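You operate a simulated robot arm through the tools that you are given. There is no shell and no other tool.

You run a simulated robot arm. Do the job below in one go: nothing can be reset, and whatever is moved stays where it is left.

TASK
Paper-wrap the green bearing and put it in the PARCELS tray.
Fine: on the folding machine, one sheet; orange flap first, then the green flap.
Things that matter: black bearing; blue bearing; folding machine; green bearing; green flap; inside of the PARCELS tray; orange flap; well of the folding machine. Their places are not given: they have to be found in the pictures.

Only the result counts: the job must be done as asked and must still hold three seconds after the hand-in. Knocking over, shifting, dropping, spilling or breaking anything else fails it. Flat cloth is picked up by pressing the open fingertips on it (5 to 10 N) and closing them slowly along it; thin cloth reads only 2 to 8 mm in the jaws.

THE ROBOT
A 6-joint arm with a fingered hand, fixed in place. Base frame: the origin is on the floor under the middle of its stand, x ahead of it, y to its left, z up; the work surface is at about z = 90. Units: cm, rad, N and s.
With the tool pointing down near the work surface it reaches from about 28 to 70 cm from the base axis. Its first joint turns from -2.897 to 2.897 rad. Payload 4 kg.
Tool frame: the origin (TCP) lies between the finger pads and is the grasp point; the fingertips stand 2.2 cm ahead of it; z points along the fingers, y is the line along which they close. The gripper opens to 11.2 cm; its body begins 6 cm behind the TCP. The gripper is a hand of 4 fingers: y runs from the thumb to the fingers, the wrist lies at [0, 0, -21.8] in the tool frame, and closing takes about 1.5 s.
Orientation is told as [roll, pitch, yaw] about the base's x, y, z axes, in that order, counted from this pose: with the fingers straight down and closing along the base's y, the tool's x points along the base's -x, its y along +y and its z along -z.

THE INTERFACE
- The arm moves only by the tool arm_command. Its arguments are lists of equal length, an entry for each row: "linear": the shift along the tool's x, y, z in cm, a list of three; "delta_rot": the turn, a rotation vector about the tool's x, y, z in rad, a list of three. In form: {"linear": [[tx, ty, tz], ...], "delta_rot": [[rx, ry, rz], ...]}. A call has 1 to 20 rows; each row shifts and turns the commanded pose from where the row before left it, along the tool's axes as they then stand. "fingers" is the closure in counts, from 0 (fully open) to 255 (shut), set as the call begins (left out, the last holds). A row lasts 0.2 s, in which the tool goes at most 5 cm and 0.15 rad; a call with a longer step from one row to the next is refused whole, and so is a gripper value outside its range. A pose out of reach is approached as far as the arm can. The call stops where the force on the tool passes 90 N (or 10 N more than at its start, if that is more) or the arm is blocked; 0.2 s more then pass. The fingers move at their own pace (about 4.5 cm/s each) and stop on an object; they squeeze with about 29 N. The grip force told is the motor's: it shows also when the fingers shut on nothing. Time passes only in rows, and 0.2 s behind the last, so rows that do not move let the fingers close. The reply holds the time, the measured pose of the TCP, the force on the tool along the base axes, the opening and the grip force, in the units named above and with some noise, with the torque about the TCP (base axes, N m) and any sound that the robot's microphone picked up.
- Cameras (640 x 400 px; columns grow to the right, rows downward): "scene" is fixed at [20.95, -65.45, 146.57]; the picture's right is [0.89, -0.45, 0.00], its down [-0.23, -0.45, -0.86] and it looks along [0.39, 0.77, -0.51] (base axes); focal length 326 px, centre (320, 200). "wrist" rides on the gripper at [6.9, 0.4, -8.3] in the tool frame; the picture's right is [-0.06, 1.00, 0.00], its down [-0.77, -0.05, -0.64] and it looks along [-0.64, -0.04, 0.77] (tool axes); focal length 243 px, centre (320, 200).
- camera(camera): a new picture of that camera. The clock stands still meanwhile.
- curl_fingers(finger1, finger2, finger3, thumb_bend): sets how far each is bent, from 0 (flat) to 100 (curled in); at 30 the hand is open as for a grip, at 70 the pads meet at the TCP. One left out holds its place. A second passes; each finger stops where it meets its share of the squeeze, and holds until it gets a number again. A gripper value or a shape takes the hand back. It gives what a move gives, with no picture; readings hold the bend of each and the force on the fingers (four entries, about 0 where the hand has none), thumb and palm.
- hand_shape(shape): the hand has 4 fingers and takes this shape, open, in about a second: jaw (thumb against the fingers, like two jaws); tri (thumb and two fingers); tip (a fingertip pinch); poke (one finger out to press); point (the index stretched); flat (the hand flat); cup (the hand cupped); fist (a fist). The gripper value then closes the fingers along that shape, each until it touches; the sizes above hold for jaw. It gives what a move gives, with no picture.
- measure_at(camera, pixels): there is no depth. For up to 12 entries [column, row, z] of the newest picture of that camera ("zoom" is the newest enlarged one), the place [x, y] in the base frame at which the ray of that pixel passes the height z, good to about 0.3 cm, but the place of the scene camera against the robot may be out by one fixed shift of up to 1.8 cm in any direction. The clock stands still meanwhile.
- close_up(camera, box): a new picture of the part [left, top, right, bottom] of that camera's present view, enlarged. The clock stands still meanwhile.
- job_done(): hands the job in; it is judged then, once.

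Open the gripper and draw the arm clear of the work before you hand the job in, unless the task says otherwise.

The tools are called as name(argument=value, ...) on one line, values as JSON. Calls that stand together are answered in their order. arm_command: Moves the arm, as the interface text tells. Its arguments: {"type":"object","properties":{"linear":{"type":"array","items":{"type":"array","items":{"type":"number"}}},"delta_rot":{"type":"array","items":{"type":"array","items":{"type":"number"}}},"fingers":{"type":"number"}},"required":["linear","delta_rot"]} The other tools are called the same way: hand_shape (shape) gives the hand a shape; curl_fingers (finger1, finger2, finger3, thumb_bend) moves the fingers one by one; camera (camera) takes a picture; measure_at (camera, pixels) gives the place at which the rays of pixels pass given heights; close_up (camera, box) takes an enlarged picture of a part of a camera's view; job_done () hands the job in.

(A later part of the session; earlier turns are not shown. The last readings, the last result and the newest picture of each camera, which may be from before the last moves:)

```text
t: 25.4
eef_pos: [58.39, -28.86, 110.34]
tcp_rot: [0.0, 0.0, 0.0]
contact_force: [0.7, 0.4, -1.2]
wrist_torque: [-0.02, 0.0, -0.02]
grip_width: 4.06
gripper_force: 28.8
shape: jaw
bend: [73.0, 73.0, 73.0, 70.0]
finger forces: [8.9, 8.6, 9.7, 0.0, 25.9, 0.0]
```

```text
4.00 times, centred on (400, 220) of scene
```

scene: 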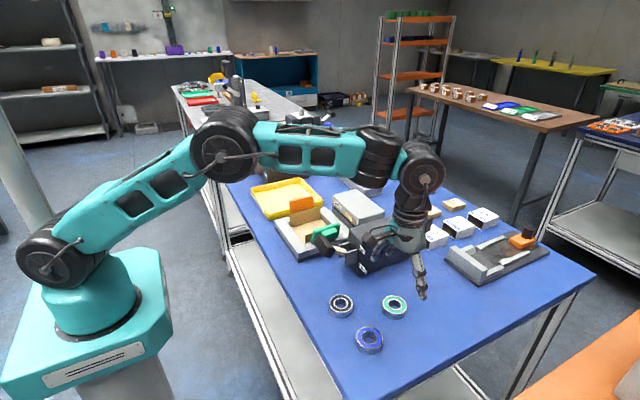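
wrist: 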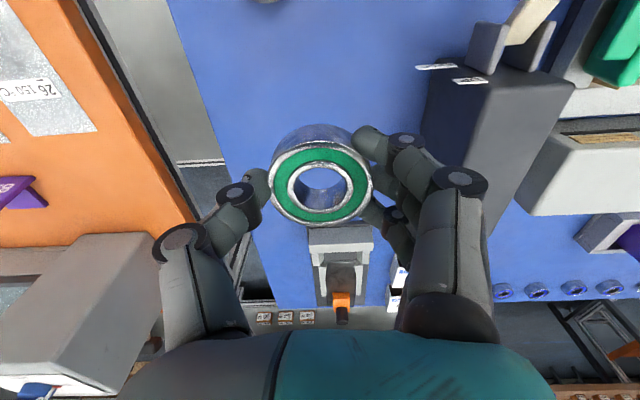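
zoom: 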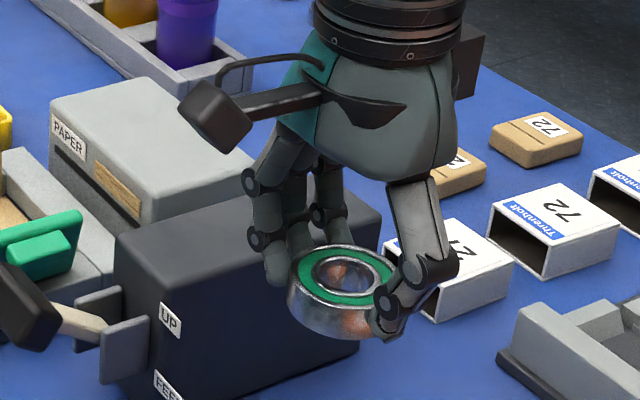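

The bearing is held level. I carry it high over to the machine's near side to inspect the well, flaps and sheet from close.

arm_command(linear=[[0, 0, -3.0], [1.55, 3.98, -0.4], [1.55, 3.98, -0.4], [1.55, 3.98, -0.4], [1.55, 3.98, -0.4], [1.55, 3.98, -0.4], [1.55, 3.98, -0.4], [1.55, 3.98, -0.3], [1.55, 3.98, 0], [0, 0, 0]], delta_rot=[[0, 0, 0], [0, 0, 0], [0, 0, 0], [0, 0, 0], [0, 0, 0], [0, 0, 0], [0, 0, 0], [0, 0, 0], [0, 0, 0], [0, 0, 0]])

camera(camera="wrist")

close_up(camera="wrist", box=[220, 60, 420, 185])

close_up(camera="scene", box=[250, 160, 410, 260])

```text
t: 27.6
eef_pos: [45.93, 3.11, 116.01]
tcp_rot: [-0.001, 0.0, 0.0]
contact_force: [-0.4, 0.1, -1.4]
wrist_torque: [0.01, 0.0, -0.02]
grip_width: 4.03
gripper_force: 29.3
shape: jaw
bend: [73.0, 73.0, 73.0, 70.0]
finger forces: [9.2, 8.5, 10.8, 0.1, 26.0, 0.0]
```

```text
taken
```

wrist: 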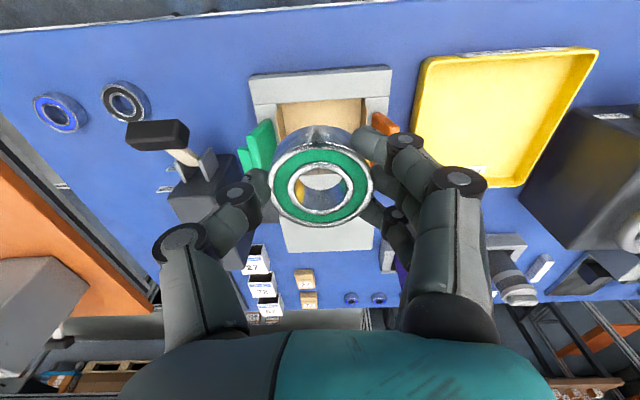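

```text
3.20 times, centred on (320, 122) of wrist
```

zoom: 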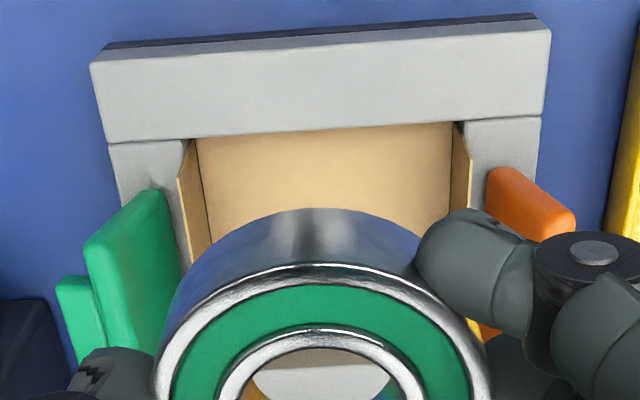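

```text
4.00 times, centred on (330, 210) of scene
```

zoom: 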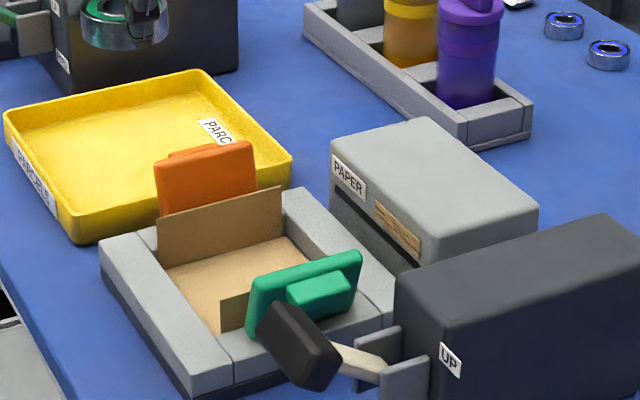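

Triangulating gives the flaps hinged at y≈9.6 (orange) and y≈−4 (green), leaning outward with tops at z≈97.5; well centre ≈(55.4,2.85) with paper sides standing to z≈94.7. I move the bearing over the well centre at z≈106.

arm_command(linear=[[-2.4, -0.07, 1.0], [-2.4, -0.07, 2.0], [-2.4, -0.07, 3.0], [-2.25, -0.05, 4.0], [0, 0, 0]], delta_rot=[[0, 0, 0], [0, 0, 0], [0, 0, 0], [0, 0, 0], [0, 0, 0]])

camera(camera="wrist")

close_up(camera="scene", box=[250, 150, 410, 250])

```text
t: 28.8
eef_pos: [55.42, 2.72, 105.76]
tcp_rot: [-0.001, -0.001, 0.0]
contact_force: [0.2, 0.0, -1.1]
wrist_torque: [0.03, -0.01, 0.02]
grip_width: 4.01
gripper_force: 29.2
shape: jaw
bend: [73.0, 73.0, 73.0, 70.0]
finger forces: [9.2, 8.4, 10.8, 0.0, 25.8, 0.0]
```

```text
taken
```

wrist: 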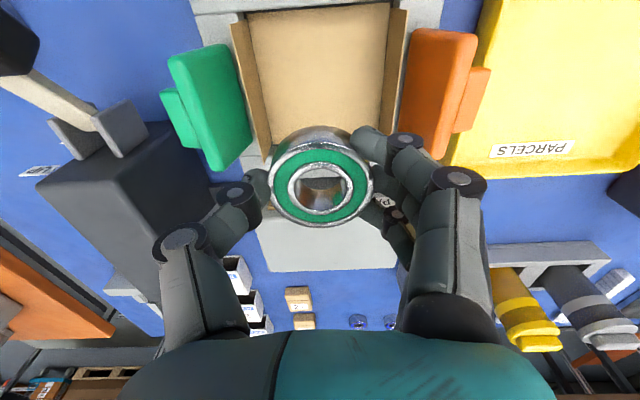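

```text
4.00 times, centred on (330, 200) of scene
```

zoom: 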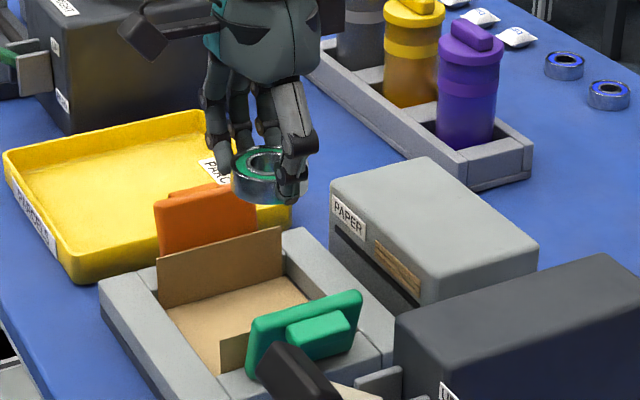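

From here the paper's floor edges show at wrist (250,15), (390,5), (270,140), (380,125). I measure them to centre accurately.

measure_at(camera="wrist", pixels=[[248, 17, 90.9], [390, 5, 90.9], [268, 140, 90.9], [380, 125, 90.9], [229, 25, 94.7], [407, 10, 94.7], [266, 152, 90.9], [200, 17, 93], [442, 2, 93], [245, 40, 97.5], [410, 32, 97.5]])

```text
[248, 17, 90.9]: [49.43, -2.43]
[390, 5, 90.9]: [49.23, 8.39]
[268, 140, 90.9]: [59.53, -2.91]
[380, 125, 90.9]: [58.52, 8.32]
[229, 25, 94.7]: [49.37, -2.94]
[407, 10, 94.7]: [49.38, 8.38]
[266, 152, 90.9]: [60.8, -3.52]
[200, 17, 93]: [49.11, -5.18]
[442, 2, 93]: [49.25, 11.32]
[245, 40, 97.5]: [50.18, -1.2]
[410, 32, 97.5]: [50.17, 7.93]
```

Well centre comes out at about (55.2,2.9). I shift slightly and descend to TCP z≈95, i.e. bearing just above the paper.

arm_command(linear=[[0.2, 0.18, 2.0], [0, 0, 2.0], [0, 0, 2.0], [0, 0, 2.0], [0, 0, 1.0], [0, 0, 1.0], [0, 0, 0.7], [0, 0, 0]], delta_rot=[[0, 0, 0], [0, 0, 0], [0, 0, 0], [0, 0, 0], [0, 0, 0], [0, 0, 0], [0, 0, 0], [0, 0, 0]])

camera(camera="wrist")

close_up(camera="scene", box=[250, 160, 410, 260])

```text
t: 30.6
eef_pos: [55.2, 2.99, 95.32]
tcp_rot: [0.001, -0.001, 0.0]
contact_force: [-0.4, 0.1, -1.7]
wrist_torque: [0.04, 0.01, 0.0]
grip_width: 4.03
gripper_force: 29.4
shape: jaw
bend: [73.0, 73.0, 73.0, 70.0]
finger forces: [9.4, 8.4, 11.0, 0.0, 25.8, 0.0]
```

```text
taken
```

wrist: 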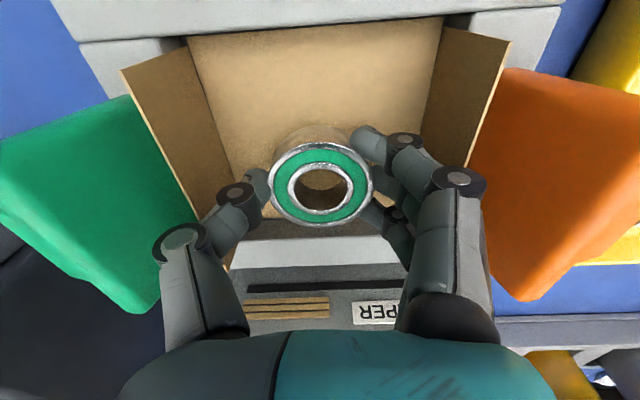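

```text
4.00 times, centred on (330, 210) of scene
```

zoom: 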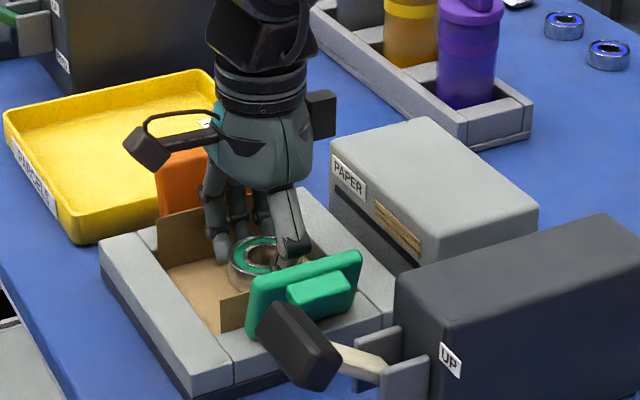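

The bearing is in the well between the paper sides, no contact yet. I lower in small steps until it touches the floor.

arm_command(linear=[[0, 0, 0.4], [0, 0, 0.4], [0, 0, 0.3], [0, 0, 0.3], [0, 0, 0]], delta_rot=[[0, 0, 0], [0, 0, 0], [0, 0, 0], [0, 0, 0], [0, 0, 0]])

camera(camera="wrist")

```text
t: 31.8
eef_pos: [55.25, 3.0, 93.85]
tcp_rot: [-0.001, -0.001, -0.002]
contact_force: [-2.2, 0.0, 10.5]
wrist_torque: [0.04, 0.03, 0.03]
grip_width: 4.01
gripper_force: 28.7
shape: jaw
bend: [74.0, 73.0, 74.0, 70.0]
finger forces: [10.7, 9.5, 11.4, 0.0, 28.2, 0.0]
```

```text
taken
```

wrist: 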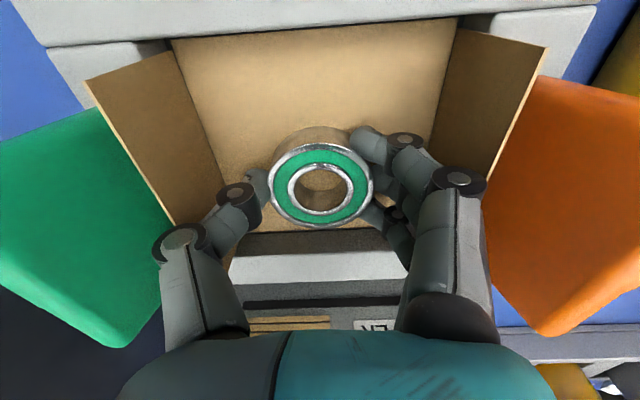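

Floor contact (10.5 N at z=93.85). I ease up slightly and open the fingers just a little to release.

arm_command(linear=[[0, 0, -0.1], [0, 0, 0], [0, 0, 0], [0, 0, 0]], delta_rot=[[0, 0, 0], [0, 0, 0], [0, 0, 0], [0, 0, 0]], fingers=170)

camera(camera="wrist")

```text
t: 32.8
eef_pos: [55.12, 2.81, 93.92]
tcp_rot: [-0.002, 0.0, 0.0]
contact_force: [1.1, 0.9, 6.8]
wrist_torque: [0.03, -0.04, 0.0]
grip_width: 4.03
gripper_force: 29.0
shape: jaw
bend: [74.0, 73.0, 74.0, 70.0]
finger forces: [9.8, 9.2, 12.1, 0.1, 27.5, 0.0]
```

```text
taken
```

wrist: 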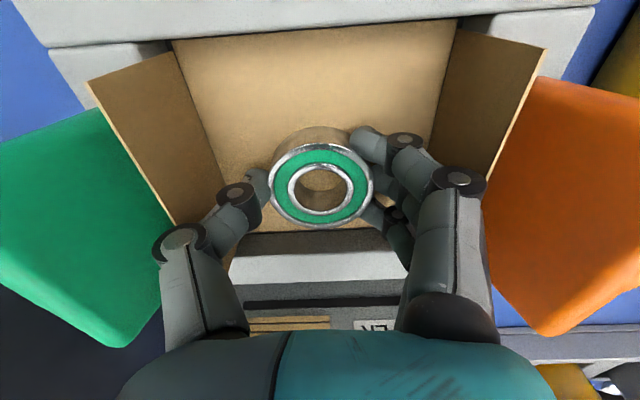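

At 170 it still grips (commanded width 3.7 < 4.0). I open to 148 (~4.7 cm).

arm_command(linear=[[0, 0, 0], [0, 0, 0], [0, 0, 0], [0, 0, 0]], delta_rot=[[0, 0, 0], [0, 0, 0], [0, 0, 0], [0, 0, 0]], fingers=148)

camera(camera="wrist")

```text
t: 33.8
eef_pos: [55.15, 2.83, 93.86]
tcp_rot: [-0.001, -0.001, 0.002]
contact_force: [-0.9, 0.3, 0.8]
wrist_torque: [-0.01, -0.03, -0.01]
grip_width: 4.81
gripper_force: 0.1
shape: jaw
bend: [73.0, 73.0, 73.0, 70.0]
finger forces: [0.0, 0.9, 0.2, 0.1, 0.9, 0.1]
```

```text
taken
```

wrist: 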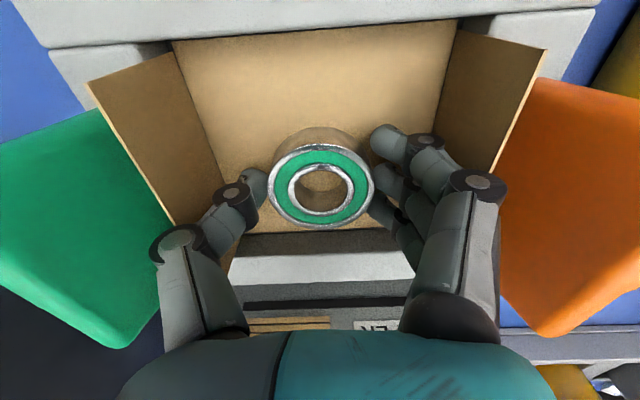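

Released, with slight touch (0.9 N). I open a bit more (138) and raise straight up.

arm_command(linear=[[0, 0, 0], [0, 0, 0], [0, 0, 0], [0, 0, -0.3], [0, 0, -0.5], [0, 0, -0.7], [0, 0, -1.0], [0, 0, 0]], delta_rot=[[0, 0, 0], [0, 0, 0], [0, 0, 0], [0, 0, 0], [0, 0, 0], [0, 0, 0], [0, 0, 0], [0, 0, 0]], fingers=138)

camera(camera="wrist")

```text
t: 35.6
eef_pos: [55.21, 2.84, 96.34]
tcp_rot: [0.001, -0.001, 0.001]
contact_force: [0.3, 0.1, 0.2]
wrist_torque: [0.0, -0.02, 0.01]
grip_width: 5.07
gripper_force: 0.1
shape: jaw
bend: [73.0, 73.0, 73.0, 70.0]
finger forces: [0.0, 0.0, 0.1, 0.1, 0.1, 0.0]
```

```text
taken
```

wrist: 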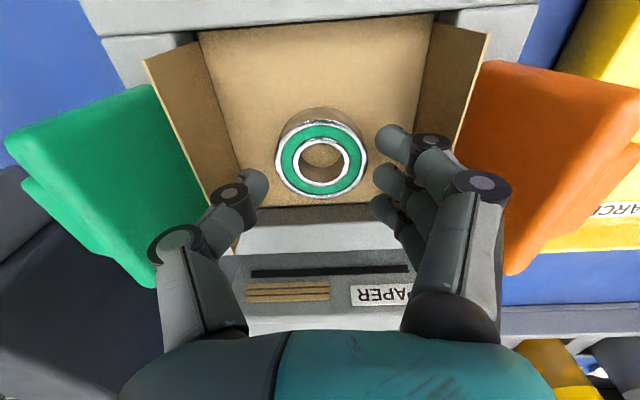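

The bearing lies centred on the sheet. I raise clear, and prepare to fold the orange flap by pushing its outer side toward −y with the extended fingers (thumb curled away).

arm_command(linear=[[0, 0, -2.0], [0, 0, -3.0], [0, 0, -4.0], [0, 3.0, -3.0], [0, 3.0, 0], [0, 3.0, 0], [0, 0, 0]], delta_rot=[[0, 0, 0], [0, 0, 0], [0, 0, 0], [0, 0, 0], [0, 0, 0], [0, 0, 0], [0, 0, 0]])

curl_fingers(finger1=30, finger2=30, finger3=30, thumb_bend=100)

camera(camera="wrist")

close_up(camera="scene", box=[240, 130, 440, 255])

```text
t: 37.2
eef_pos: [55.17, 11.93, 108.43]
tcp_rot: [0.0, 0.0, 0.0]
contact_force: [-0.2, 0.1, -0.2]
wrist_torque: [-0.02, 0.02, 0.02]
grip_width: 5.08
gripper_force: 0.0
shape: jaw
bend: [73.0, 73.0, 73.0, 70.0]
finger forces: [0.0, 0.0, 0.0, 0.1, 0.0, 0.0]
```

```text
t: 38.2
eef_pos: [55.32, 11.92, 108.46]
tcp_rot: [0.0, 0.001, 0.0]
contact_force: [-0.4, 0.2, -0.2]
wrist_torque: [0.0, 0.03, -0.02]
grip_width: 4.12
gripper_force: 0.1
shape: fingers
bend: [30.0, 30.0, 30.0, 100.0]
finger forces: [0.0, 0.0, 0.0, 0.1, 0.0, 0.1]
```

```text
taken
```

wrist: 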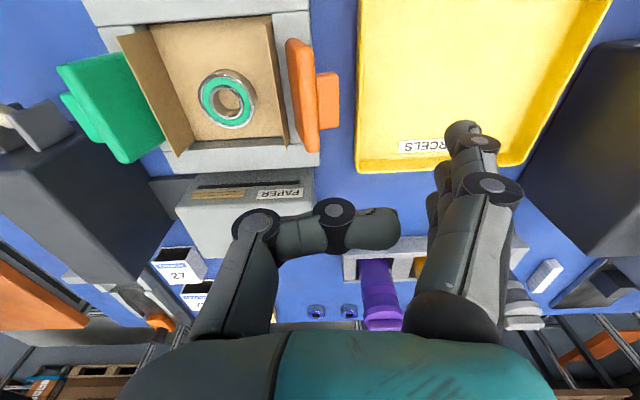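

```text
3.20 times, centred on (340, 192) of scene
```

zoom: 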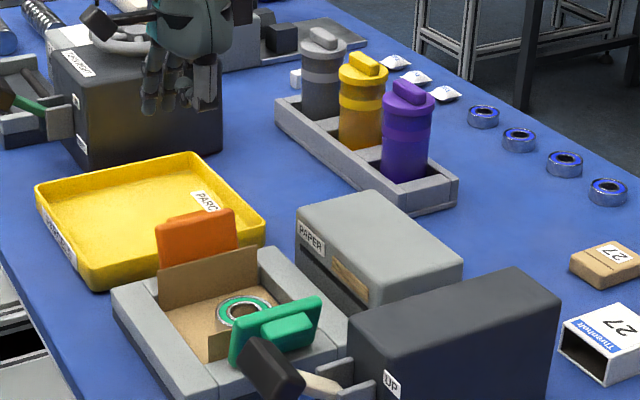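

The orange flap and its tab are visible at wrist (303,95)/(330,100). I measure them and the nearest tray rim to plan the finger path.

measure_at(camera="wrist", pixels=[[338, 75, 95], [338, 75, 97], [338, 125, 95], [338, 125, 97], [288, 42, 97.5], [318, 155, 97.5], [300, 42, 97.5], [358, 165, 93], [362, 30, 93], [462, 130, 106], [462, 130, 107]])

close_up(camera="wrist", box=[180, 20, 380, 145])

```text
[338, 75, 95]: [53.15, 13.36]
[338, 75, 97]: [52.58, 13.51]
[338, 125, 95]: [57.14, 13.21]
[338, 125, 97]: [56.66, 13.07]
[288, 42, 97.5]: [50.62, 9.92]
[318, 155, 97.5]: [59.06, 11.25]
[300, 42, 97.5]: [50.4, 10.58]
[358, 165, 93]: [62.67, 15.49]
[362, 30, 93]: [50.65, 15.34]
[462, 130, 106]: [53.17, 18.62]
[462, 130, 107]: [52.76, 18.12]
```

```text
3.20 times, centred on (280, 82) of wrist
```

zoom: 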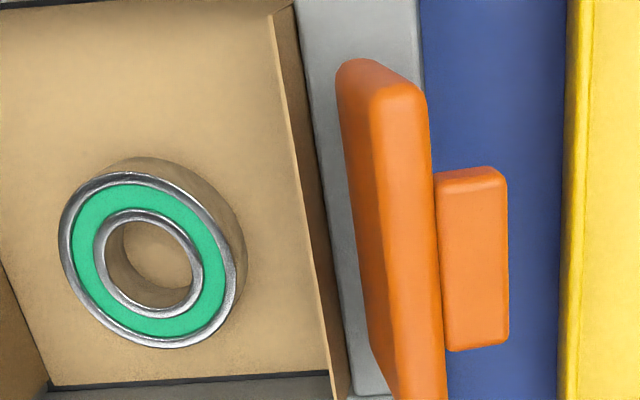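

Path is clear: fingers (inner side at y≈17.5) come down over the tray side to tip z≈96.5, curled thumb stays above the flap top. I lower to TCP z≈98.8.

arm_command(linear=[[0, 0, 3.0], [0, 0, 3.0], [0, 0, 2.0], [0, 0, 1.0], [0, 0, 0.7], [0, 0, 0]], delta_rot=[[0, 0, 0], [0, 0, 0], [0, 0, 0], [0, 0, 0], [0, 0, 0], [0, 0, 0]])

camera(camera="wrist")

close_up(camera="scene", box=[240, 130, 440, 255])

```text
t: 39.6
eef_pos: [55.19, 11.85, 98.67]
tcp_rot: [0.0, 0.001, 0.0]
contact_force: [0.3, 1.0, 0.5]
wrist_torque: [-0.02, 0.02, -0.01]
grip_width: 4.11
gripper_force: 0.1
shape: fingers
bend: [30.0, 30.0, 30.0, 100.0]
finger forces: [0.0, 0.1, 0.0, 0.0, 0.0, 0.0]
```

```text
taken
```

wrist: 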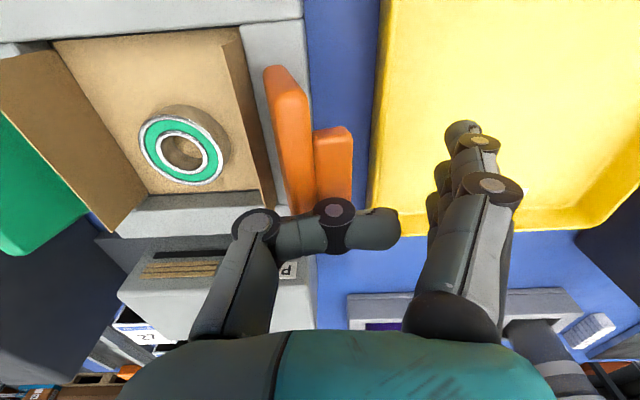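

```text
3.20 times, centred on (340, 192) of scene
```

zoom: 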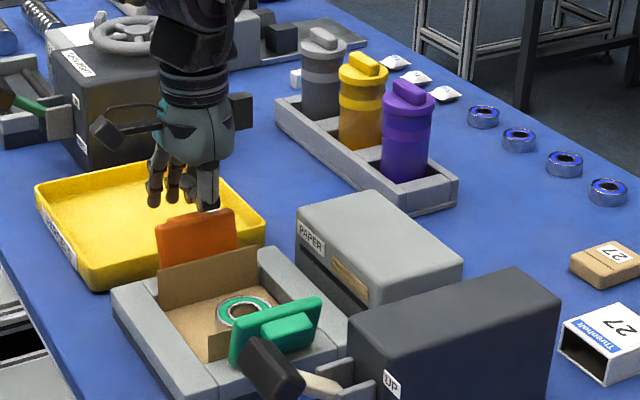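

The fingers are on the tray side of the flap, everything clear. I push toward −y.

arm_command(linear=[[0, -1, 0], [0, -1, 0], [0, -1, 0], [0, -0.7, 0], [0, -0.7, 0], [0, -0.7, 0], [0, -0.7, 0], [0, 0, 0]], delta_rot=[[0, 0, 0], [0, 0, 0], [0, 0, 0], [0, 0, 0], [0, 0, 0], [0, 0, 0], [0, 0, 0], [0, 0, 0]])

camera(camera="wrist")

close_up(camera="scene", box=[240, 130, 440, 255])

```text
t: 41.4
eef_pos: [55.22, 6.2, 98.67]
tcp_rot: [0.0, -0.002, 0.001]
contact_force: [0.8, 8.0, 11.3]
wrist_torque: [0.72, 0.12, -0.14]
grip_width: 4.59
gripper_force: 5.5
shape: fingers
bend: [23.0, 23.0, 30.0, 100.0]
finger forces: [5.3, 5.2, 0.4, 0.0, 0.0, 0.0]
```

```text
taken
```

wrist: 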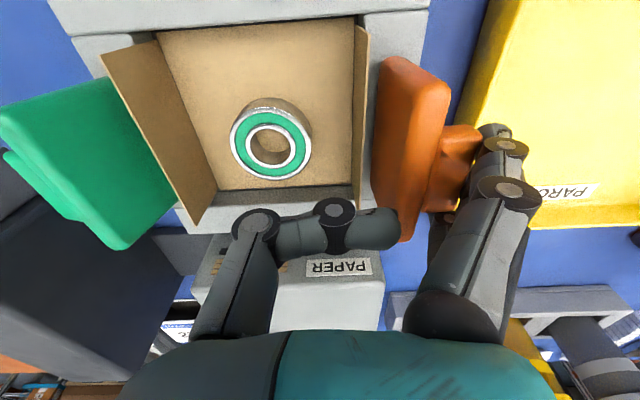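

```text
3.20 times, centred on (340, 192) of scene
```

zoom: 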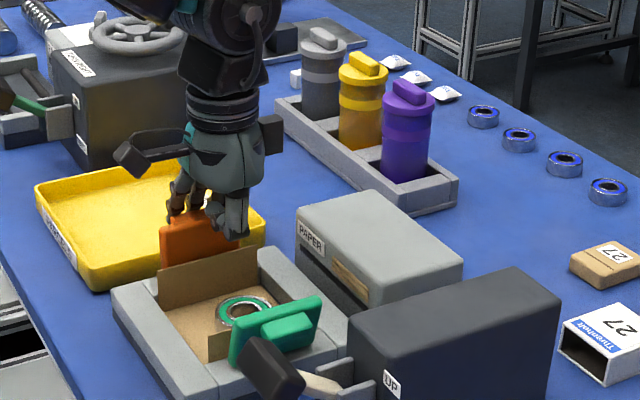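

The fingertips sit on top of the tab (push-back +8 N in y and +11 N in z), which doesn't turn the flap. I back off, raise, and roll the hand ~0.5 rad so the fingertips reach lower under the curled thumb.

arm_command(linear=[[0, 1.5, 0], [0, 2.0, 0], [0, 2.5, -1.0], [0, 0, -3.0], [0, 0, -3.0], [0, 0, 0], [0, 0, 0], [0, 0, 0], [0, 0, 0], [0, 0, 0]], delta_rot=[[0, 0, 0], [0, 0, 0], [0, 0, 0], [0, 0, 0], [0, 0, 0], [0.125, 0, 0], [0.125, 0, 0], [0.125, 0, 0], [0.125, 0, 0], [0, 0, 0]])

camera(camera="wrist")

close_up(camera="scene", box=[240, 130, 440, 255])

```text
t: 43.6
eef_pos: [54.44, 11.73, 105.23]
tcp_rot: [-0.497, -0.003, 0.001]
contact_force: [0.9, 0.1, 0.1]
wrist_torque: [0.01, 0.01, 0.0]
grip_width: 4.15
gripper_force: 0.0
shape: fingers
bend: [30.0, 30.0, 30.0, 100.0]
finger forces: [0.0, 0.0, 0.0, 0.0, 0.0, 0.1]
out of reach, approached as far as the arm can: row 9
```

```text
taken
```

wrist: 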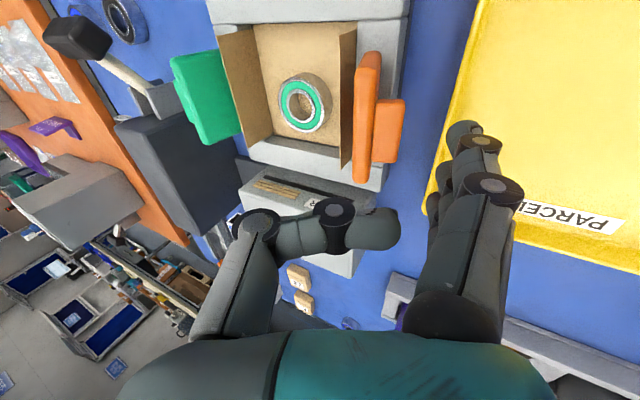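

```text
3.20 times, centred on (340, 192) of scene
```

zoom: 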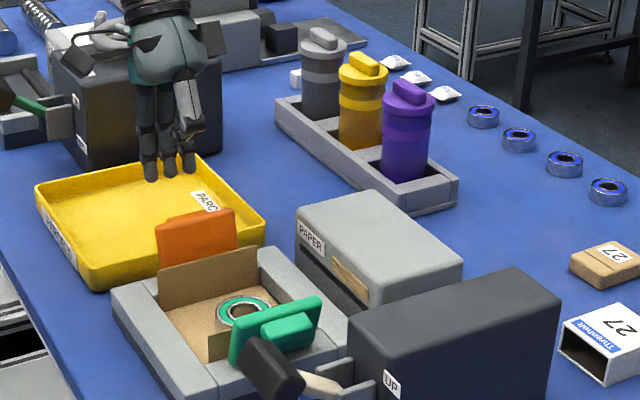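

The roll worked (x slightly limited by reach). I now lower along base z by 5.5 cm, with fingertips outside the tab at y≈15.6.

arm_command(linear=[[0.25, 0.958, 1.755], [0.25, 0.958, 1.755], [0, 0.48, 0.878], [0, 0.24, 0.439], [0, 0, 0]], delta_rot=[[0, 0, 0], [0, 0, 0], [0, 0, 0], [0, 0, 0], [0, 0, 0]])

camera(camera="wrist")

close_up(camera="scene", box=[240, 130, 440, 255])

```text
t: 44.8
eef_pos: [53.85, 11.71, 99.67]
tcp_rot: [-0.499, 0.0, 0.001]
contact_force: [0.3, 0.3, -0.2]
wrist_torque: [0.0, 0.0, 0.0]
grip_width: 4.14
gripper_force: 0.1
shape: fingers
bend: [30.0, 30.0, 30.0, 100.0]
finger forces: [0.0, 0.0, 0.1, 0.1, 0.0, 0.1]
```

```text
taken
```

wrist: 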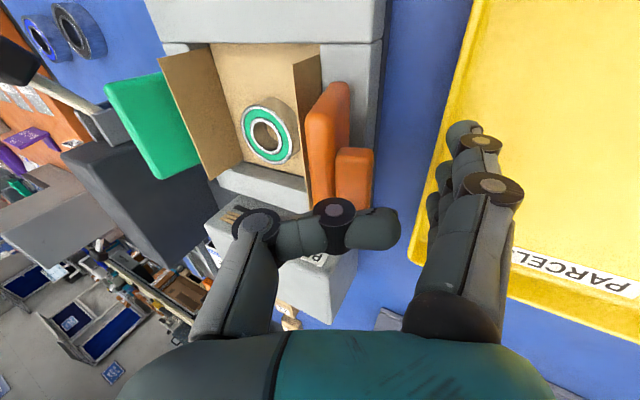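

```text
3.20 times, centred on (340, 192) of scene
```

zoom: 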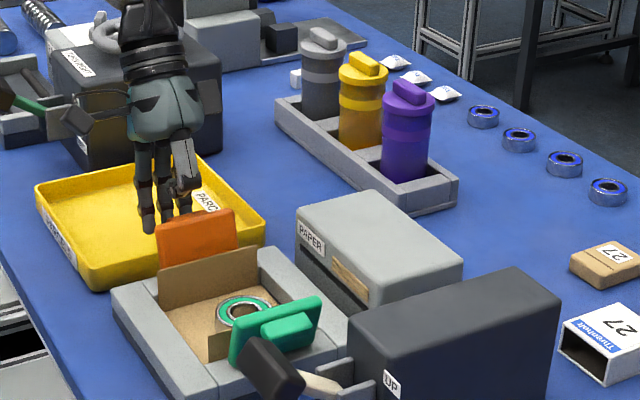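

Fingertips hang outside the tab at z≈95. I lower 0.5 cm more and push toward −y (base), watching the force.

arm_command(linear=[[-0.3, 0.24, 0.439], [-0.3, -0.878, 0.479], [-0.3, -0.878, 0.479], [0, -0.614, 0.335], [0, -0.614, 0.335], [0, -0.614, 0.335], [0, 0, 0]], delta_rot=[[0, 0, 0], [0, 0, 0], [0, 0, 0], [0, 0, 0], [0, 0, 0], [0, 0, 0], [0, 0, 0]])

camera(camera="wrist")

close_up(camera="scene", box=[240, 130, 440, 255])

```text
t: 46.4
eef_pos: [54.93, 7.6, 99.37]
tcp_rot: [-0.5, -0.001, 0.0]
contact_force: [-0.2, 1.0, 1.3]
wrist_torque: [0.07, 0.01, 0.0]
grip_width: 4.15
gripper_force: 0.7
shape: fingers
bend: [30.0, 30.0, 30.0, 100.0]
finger forces: [0.4, 0.5, 0.1, 0.0, 0.1, 0.0]
```

```text
taken
```

wrist: 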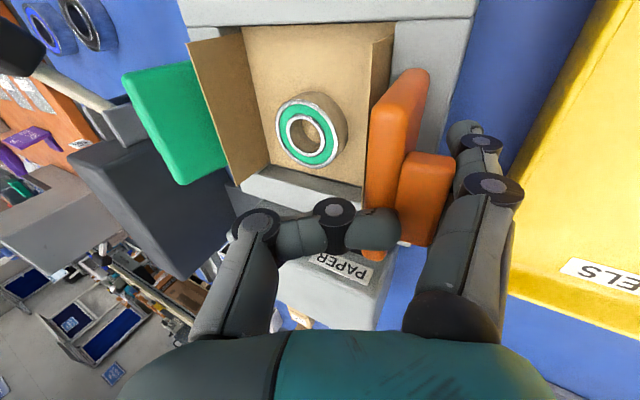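

```text
3.20 times, centred on (340, 192) of scene
```

zoom: 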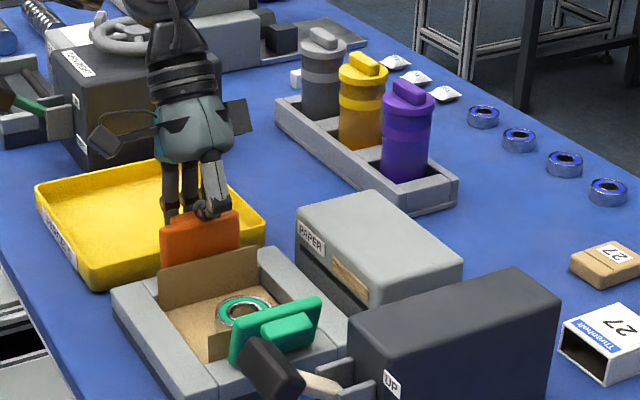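

The fingers touch the tab with only ~1 N and the flap begins to turn. I continue pushing.

arm_command(linear=[[0, -0.614, 0.335], [0, -0.614, 0.335], [0, -0.614, 0.335], [0, 0, 0]], delta_rot=[[0, 0, 0], [0, 0, 0], [0, 0, 0], [0, 0, 0]])

camera(camera="wrist")

close_up(camera="scene", box=[240, 130, 440, 255])

```text
t: 47.4
eef_pos: [54.93, 5.57, 99.35]
tcp_rot: [-0.5, 0.0, 0.001]
contact_force: [1.2, 4.2, 8.5]
wrist_torque: [0.54, -0.04, -0.1]
grip_width: 4.38
gripper_force: 4.7
shape: fingers
bend: [28.0, 28.0, 28.0, 100.0]
finger forces: [2.2, 2.2, 2.2, 0.0, 3.2, 0.0]
```

```text
taken
```

wrist: 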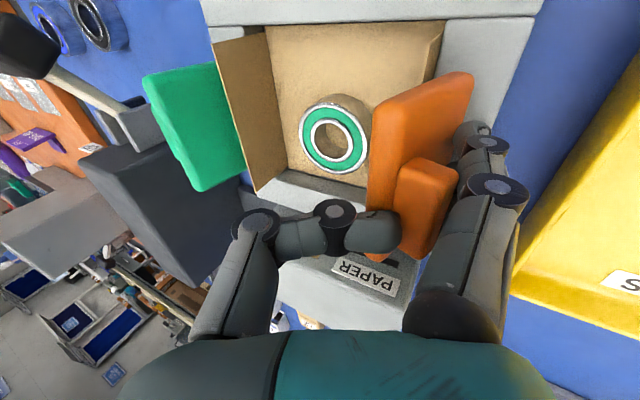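

```text
3.20 times, centred on (340, 192) of scene
```

zoom: 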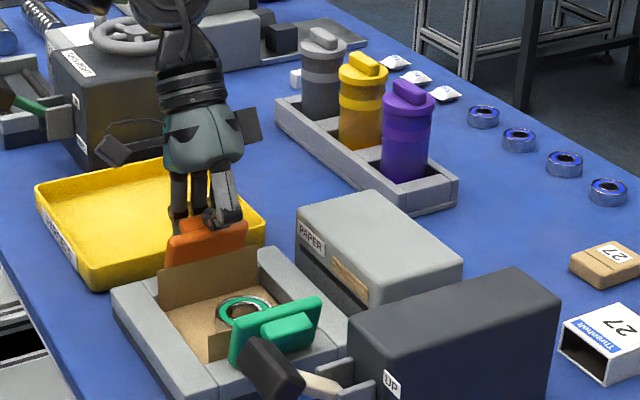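

The flap is turning; the curled thumb now touches its top (3 N). I raise 0.8 cm and keep pushing.

arm_command(linear=[[0, -0.383, -0.702], [0, -0.614, 0.335], [0, -0.614, 0.335], [0, -0.614, 0.335], [0, 0, 0]], delta_rot=[[0, 0, 0], [0, 0, 0], [0, 0, 0], [0, 0, 0], [0, 0, 0]])

camera(camera="wrist")

close_up(camera="scene", box=[240, 130, 440, 255])

```text
t: 48.6
eef_pos: [54.95, 3.39, 100.03]
tcp_rot: [-0.498, 0.0, -0.001]
contact_force: [-0.3, 1.6, 1.4]
wrist_torque: [0.13, -0.01, -0.02]
grip_width: 4.2
gripper_force: 1.5
shape: fingers
bend: [29.0, 28.0, 28.0, 100.0]
finger forces: [0.7, 0.7, 0.8, 0.0, 0.1, 0.0]
```

```text
taken
```

wrist: 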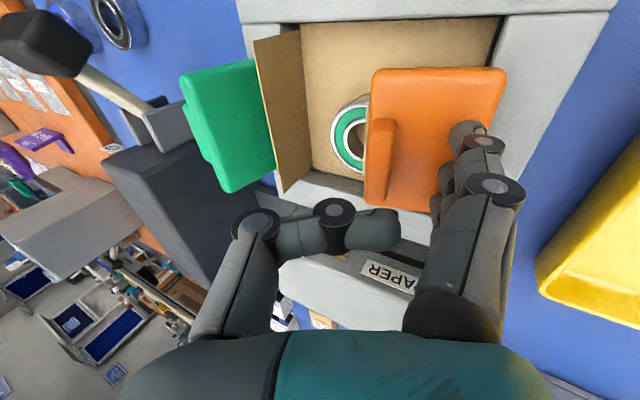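

```text
3.20 times, centred on (340, 192) of scene
```

zoom: 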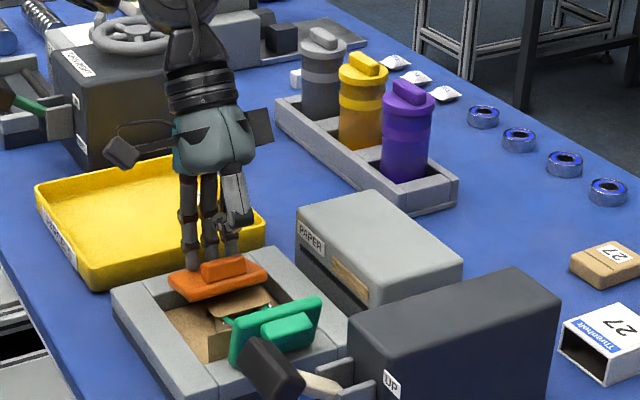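

The flap has gone over and folds inward (scene (215,275)). I continue with −y and slightly down to lay it flat.

arm_command(linear=[[0, -0.638, 0.918], [0, -0.638, 0.918], [0, 0, 0], [0, 0, 0]], delta_rot=[[0, 0, 0], [0, 0, 0], [0, 0, 0], [0, 0, 0]])

camera(camera="wrist")

close_up(camera="scene", box=[250, 160, 410, 260])

```text
t: 49.5
eef_pos: [55.11, 1.57, 99.65]
tcp_rot: [-0.492, -0.018, -0.001]
contact_force: [-0.7, 3.8, 21.2]
wrist_torque: [1.46, 0.44, 0.0]
grip_width: 4.57
gripper_force: 10.7
shape: fingers
bend: [23.0, 28.0, 30.0, 100.0]
finger forces: [17.2, 4.0, 0.0, 0.1, 0.0, 0.0]
stopped in row 4: the force on the tool passed its limit at 90 N (the readings are from after the stop); the commanded pose is now the measured one
```

```text
taken
```

wrist: 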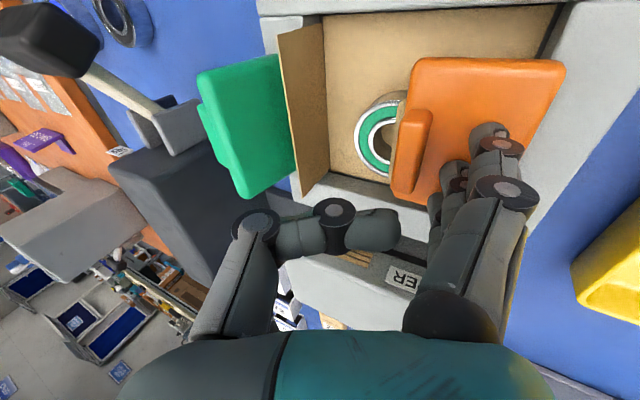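

```text
4.00 times, centred on (330, 210) of scene
```

zoom: 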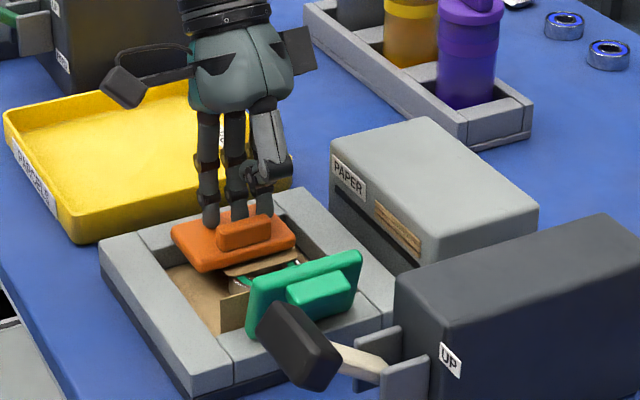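

The flap reached its end (force limit hit) and lies over the sheet. I raise the hand away in base z and see whether it stays.

arm_command(linear=[[0, -0.479, -0.878], [0, -0.958, -1.755], [0, -1.44, -2.63], [0, -1.44, -2.63], [0, 0, 0]], delta_rot=[[0, 0, 0], [0, 0, 0], [0, 0, 0], [0, 0, 0], [0, 0, 0]])

camera(camera="wrist")

close_up(camera="scene", box=[250, 160, 410, 260])

```text
t: 50.7
eef_pos: [54.99, 1.35, 108.61]
tcp_rot: [-0.495, -0.013, -0.002]
contact_force: [0.0, -0.4, -0.2]
wrist_torque: [0.02, -0.01, -0.02]
grip_width: 4.17
gripper_force: 0.0
shape: fingers
bend: [30.0, 30.0, 30.0, 100.0]
finger forces: [0.0, 0.0, 0.0, 0.0, 0.0, 0.0]
```

```text
taken
```

wrist: 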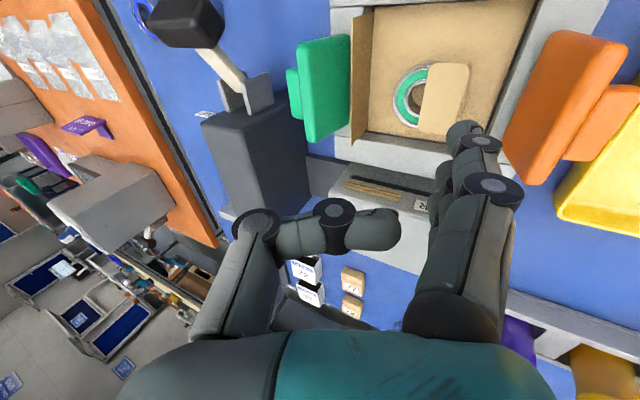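

```text
4.00 times, centred on (330, 210) of scene
```

zoom: 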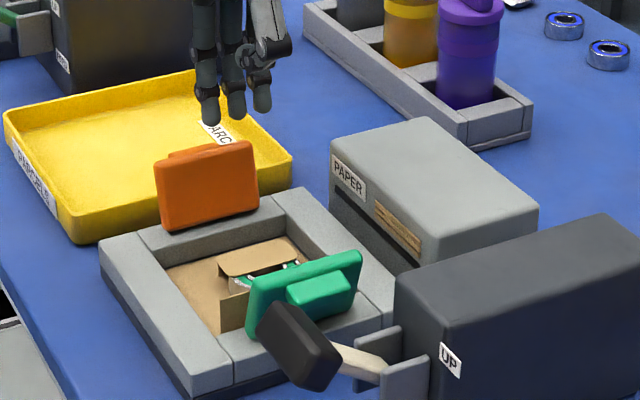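

The flap springs back by itself, and its paper side is now folded over the bearing — orange is done. Next the green flap: I unroll the hand, raise it, and use the extended thumb (fingers curled) on the −y side.

arm_command(linear=[[0, 0, 0], [0, 0, 0], [0, 0, 0], [0, 0, 0], [0, -1.6, -2.0], [0, -1.6, -2.0], [0, -1.6, 0], [0, 0, 0]], delta_rot=[[-0.124, 0, 0], [-0.124, 0, 0], [-0.124, 0, 0], [-0.122, 0, 0], [0, 0.014, 0], [0, 0, 0], [0, 0, 0], [0, 0, 0]])

curl_fingers(finger1=100, finger2=100, finger3=100, thumb_bend=30)

camera(camera="wrist")

close_up(camera="scene", box=[240, 130, 440, 255])

```text
t: 52.5
eef_pos: [54.78, -3.44, 112.51]
tcp_rot: [0.0, 0.0, -0.002]
contact_force: [0.4, -0.1, 0.0]
wrist_torque: [0.03, 0.01, -0.02]
grip_width: 4.15
gripper_force: 0.0
shape: fingers
bend: [30.0, 30.0, 30.0, 100.0]
finger forces: [0.0, 0.0, 0.1, 0.0, 0.1, 0.0]
```

```text
t: 53.5
eef_pos: [54.86, -3.25, 112.62]
tcp_rot: [-0.002, -0.001, -0.002]
contact_force: [-0.7, 0.6, 1.0]
wrist_torque: [0.01, -0.06, 0.0]
grip_width: 4.85
gripper_force: 0.1
shape: fingers
bend: [100.0, 100.0, 100.0, 30.0]
finger forces: [0.1, 0.1, 0.0, 0.1, 0.0, 0.1]
```

```text
taken
```

wrist: 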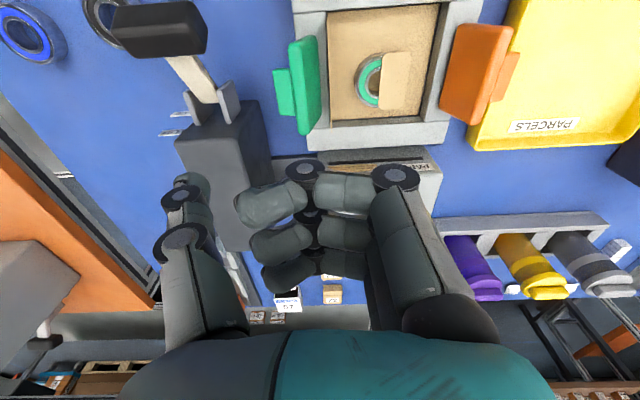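

```text
3.20 times, centred on (340, 192) of scene
```

zoom: 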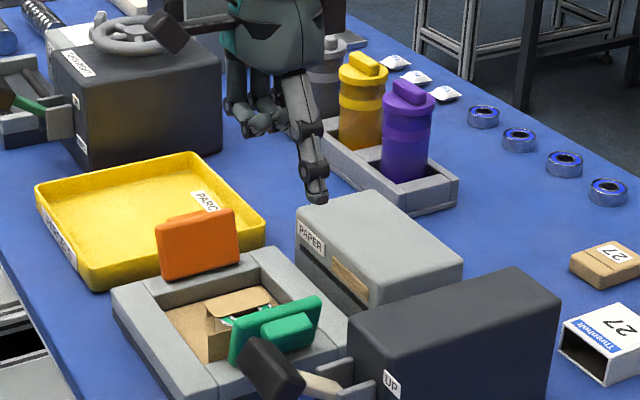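

The thumb now hangs below the curled fingers. I measure the green flap/tab, the lever box edge and the thumb tip to choose the descent line between tab and box.

measure_at(camera="wrist", pixels=[[250, 105, 103], [270, 175, 103], [245, 100, 103], [275, 75, 95.5], [281, 112, 95.5], [300, 40, 97.5], [302, 132, 97.5], [318, 38, 97.5], [190, 178, 110], [200, 178, 110]])

close_up(camera="wrist", box=[170, 30, 370, 155])

```text
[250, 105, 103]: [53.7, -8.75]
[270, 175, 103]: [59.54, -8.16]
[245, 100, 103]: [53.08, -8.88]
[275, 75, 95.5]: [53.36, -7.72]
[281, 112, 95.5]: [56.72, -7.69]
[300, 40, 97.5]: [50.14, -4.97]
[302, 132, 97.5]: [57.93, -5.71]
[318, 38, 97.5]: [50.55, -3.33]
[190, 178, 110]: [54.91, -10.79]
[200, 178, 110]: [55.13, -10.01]
```

```text
3.20 times, centred on (270, 92) of wrist
```

zoom: 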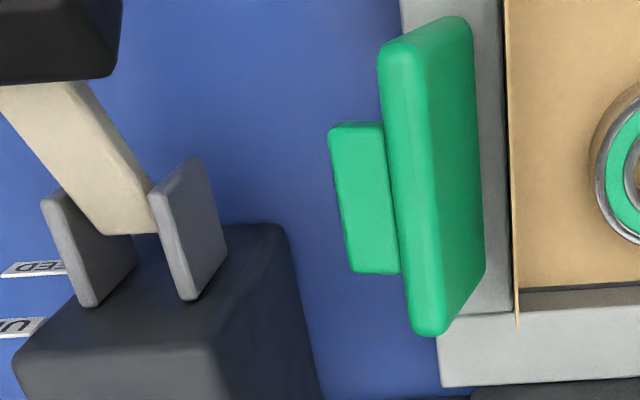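

The box's top front +y corner appears at wrist (240,139) and its bottom corner at (259,100). I measure these.

measure_at(camera="wrist", pixels=[[240.3, 139, 103], [240.3, 139, 104], [240.3, 139, 102], [259, 100, 90], [174.5, 138, 103], [236, 108, 99], [233, 80, 99]])

```text
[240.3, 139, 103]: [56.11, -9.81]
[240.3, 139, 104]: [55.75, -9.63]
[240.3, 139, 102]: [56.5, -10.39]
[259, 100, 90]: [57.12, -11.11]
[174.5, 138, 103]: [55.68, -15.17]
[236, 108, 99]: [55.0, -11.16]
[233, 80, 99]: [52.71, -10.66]
```

Between the tab (y≈−7.7) and the lever plates (y≈−11) the gap is narrow, but at x≈51.8 (flap's near end, clear of tab and plates) there is room. I move to (51.8,−3.2) and lower partway to check.

arm_command(linear=[[1.5, 0, 1.0], [1.5, 0, 2.0], [0, 0, 3.0], [0, 0, 3.0], [0, 0, 1.0], [0, 0, 0]], delta_rot=[[0, 0, 0], [0, 0, 0], [0, 0, 0], [0, 0, 0], [0, 0, 0], [0, 0, 0]])

camera(camera="wrist")

close_up(camera="scene", box=[250, 160, 410, 260])

```text
t: 54.9
eef_pos: [52.06, -3.43, 102.55]
tcp_rot: [-0.001, 0.001, 0.0]
contact_force: [0.3, 0.3, 0.1]
wrist_torque: [-0.01, 0.03, 0.03]
grip_width: 4.87
gripper_force: 0.1
shape: fingers
bend: [100.0, 100.0, 100.0, 30.0]
finger forces: [0.1, 0.1, 0.0, 0.0, 0.1, 0.0]
```

```text
taken
```

wrist: 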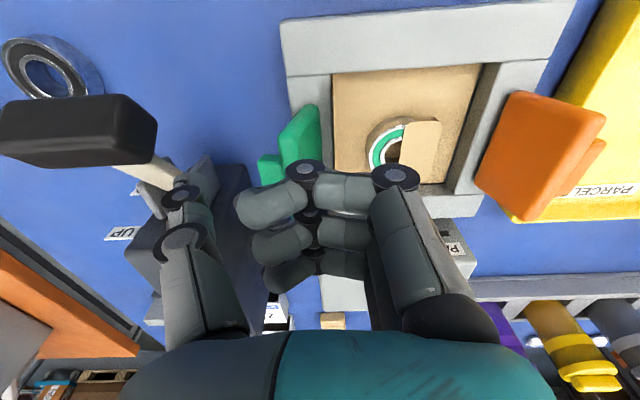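

```text
4.00 times, centred on (330, 210) of scene
```

zoom: 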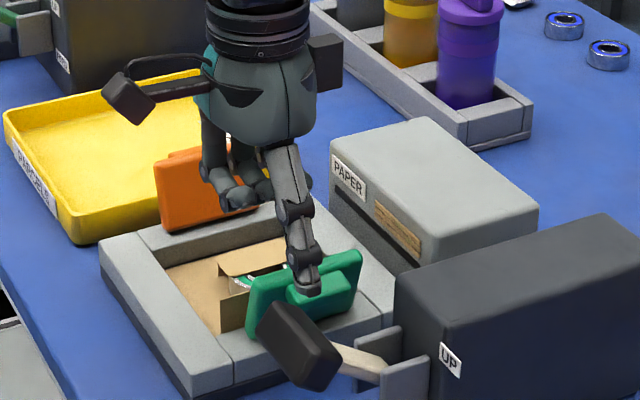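

I zoom into the wrist view around the thumb tip to verify there's nothing straight below it (expected descent line through wrist (205,153) to (218,135)).

close_up(camera="wrist", box=[130, 100, 330, 225])

measure_at(camera="wrist", pixels=[[214, 157, 99], [214, 157, 97], [190, 178, 99.9], [318, 110, 97.5], [318, 110, 95], [318, 105, 97.5], [262, 156, 95.5], [262, 156, 97]])

```text
3.20 times, centred on (230, 162) of wrist
```

zoom: 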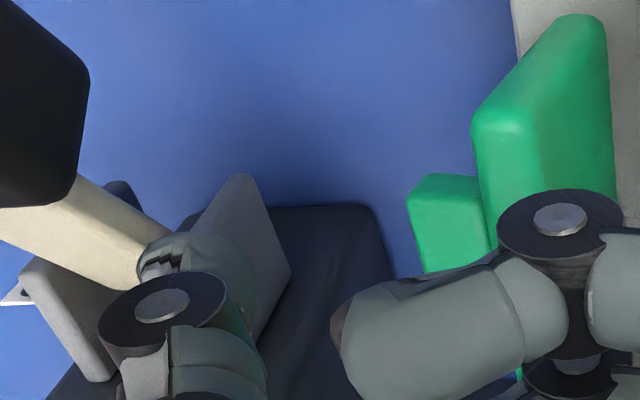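

```text
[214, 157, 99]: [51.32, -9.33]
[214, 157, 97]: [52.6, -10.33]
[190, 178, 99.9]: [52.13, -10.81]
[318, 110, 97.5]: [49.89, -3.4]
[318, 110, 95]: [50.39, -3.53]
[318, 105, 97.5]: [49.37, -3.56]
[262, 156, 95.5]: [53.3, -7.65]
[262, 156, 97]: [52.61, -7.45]
```

The plate's near corner sits close to the descent line, so I shift to (51.3,−2.5) — between plate and flap — and lower slowly to TCP z≈97.3.

arm_command(linear=[[0.7, 0.9, 0], [0, 0, 1.0], [0, 0, 1.0], [0, 0, 1.0], [0, 0, 1.0], [0, 0, 0.7], [0, 0, 0.5], [0, 0, 0]], delta_rot=[[0, 0, 0], [0, 0, 0], [0, 0, 0], [0, 0, 0], [0, 0, 0], [0, 0, 0], [0, 0, 0], [0, 0, 0]])

camera(camera="wrist")

close_up(camera="scene", box=[250, 160, 410, 260])

```text
t: 56.7
eef_pos: [51.33, -2.54, 97.38]
tcp_rot: [-0.001, 0.001, -0.002]
contact_force: [-0.5, -0.7, 0.7]
wrist_torque: [0.0, -0.04, 0.01]
grip_width: 4.87
gripper_force: 0.1
shape: fingers
bend: [100.0, 100.0, 100.0, 30.0]
finger forces: [0.0, 0.1, 0.0, 0.0, 0.1, 0.0]
```

```text
taken
```

wrist: 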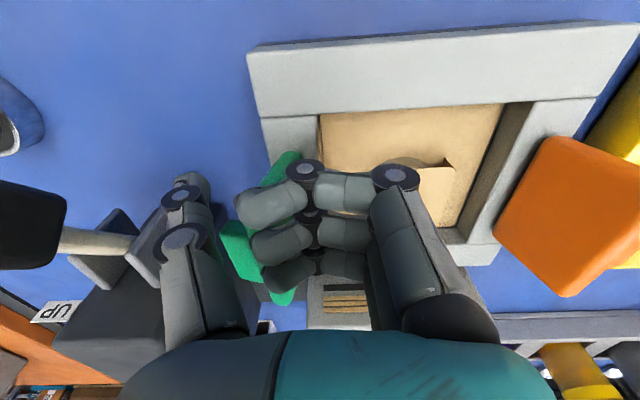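

```text
4.00 times, centred on (330, 210) of scene
```

zoom: 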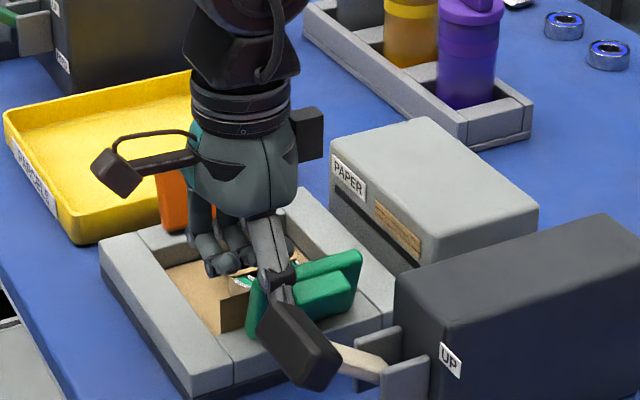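

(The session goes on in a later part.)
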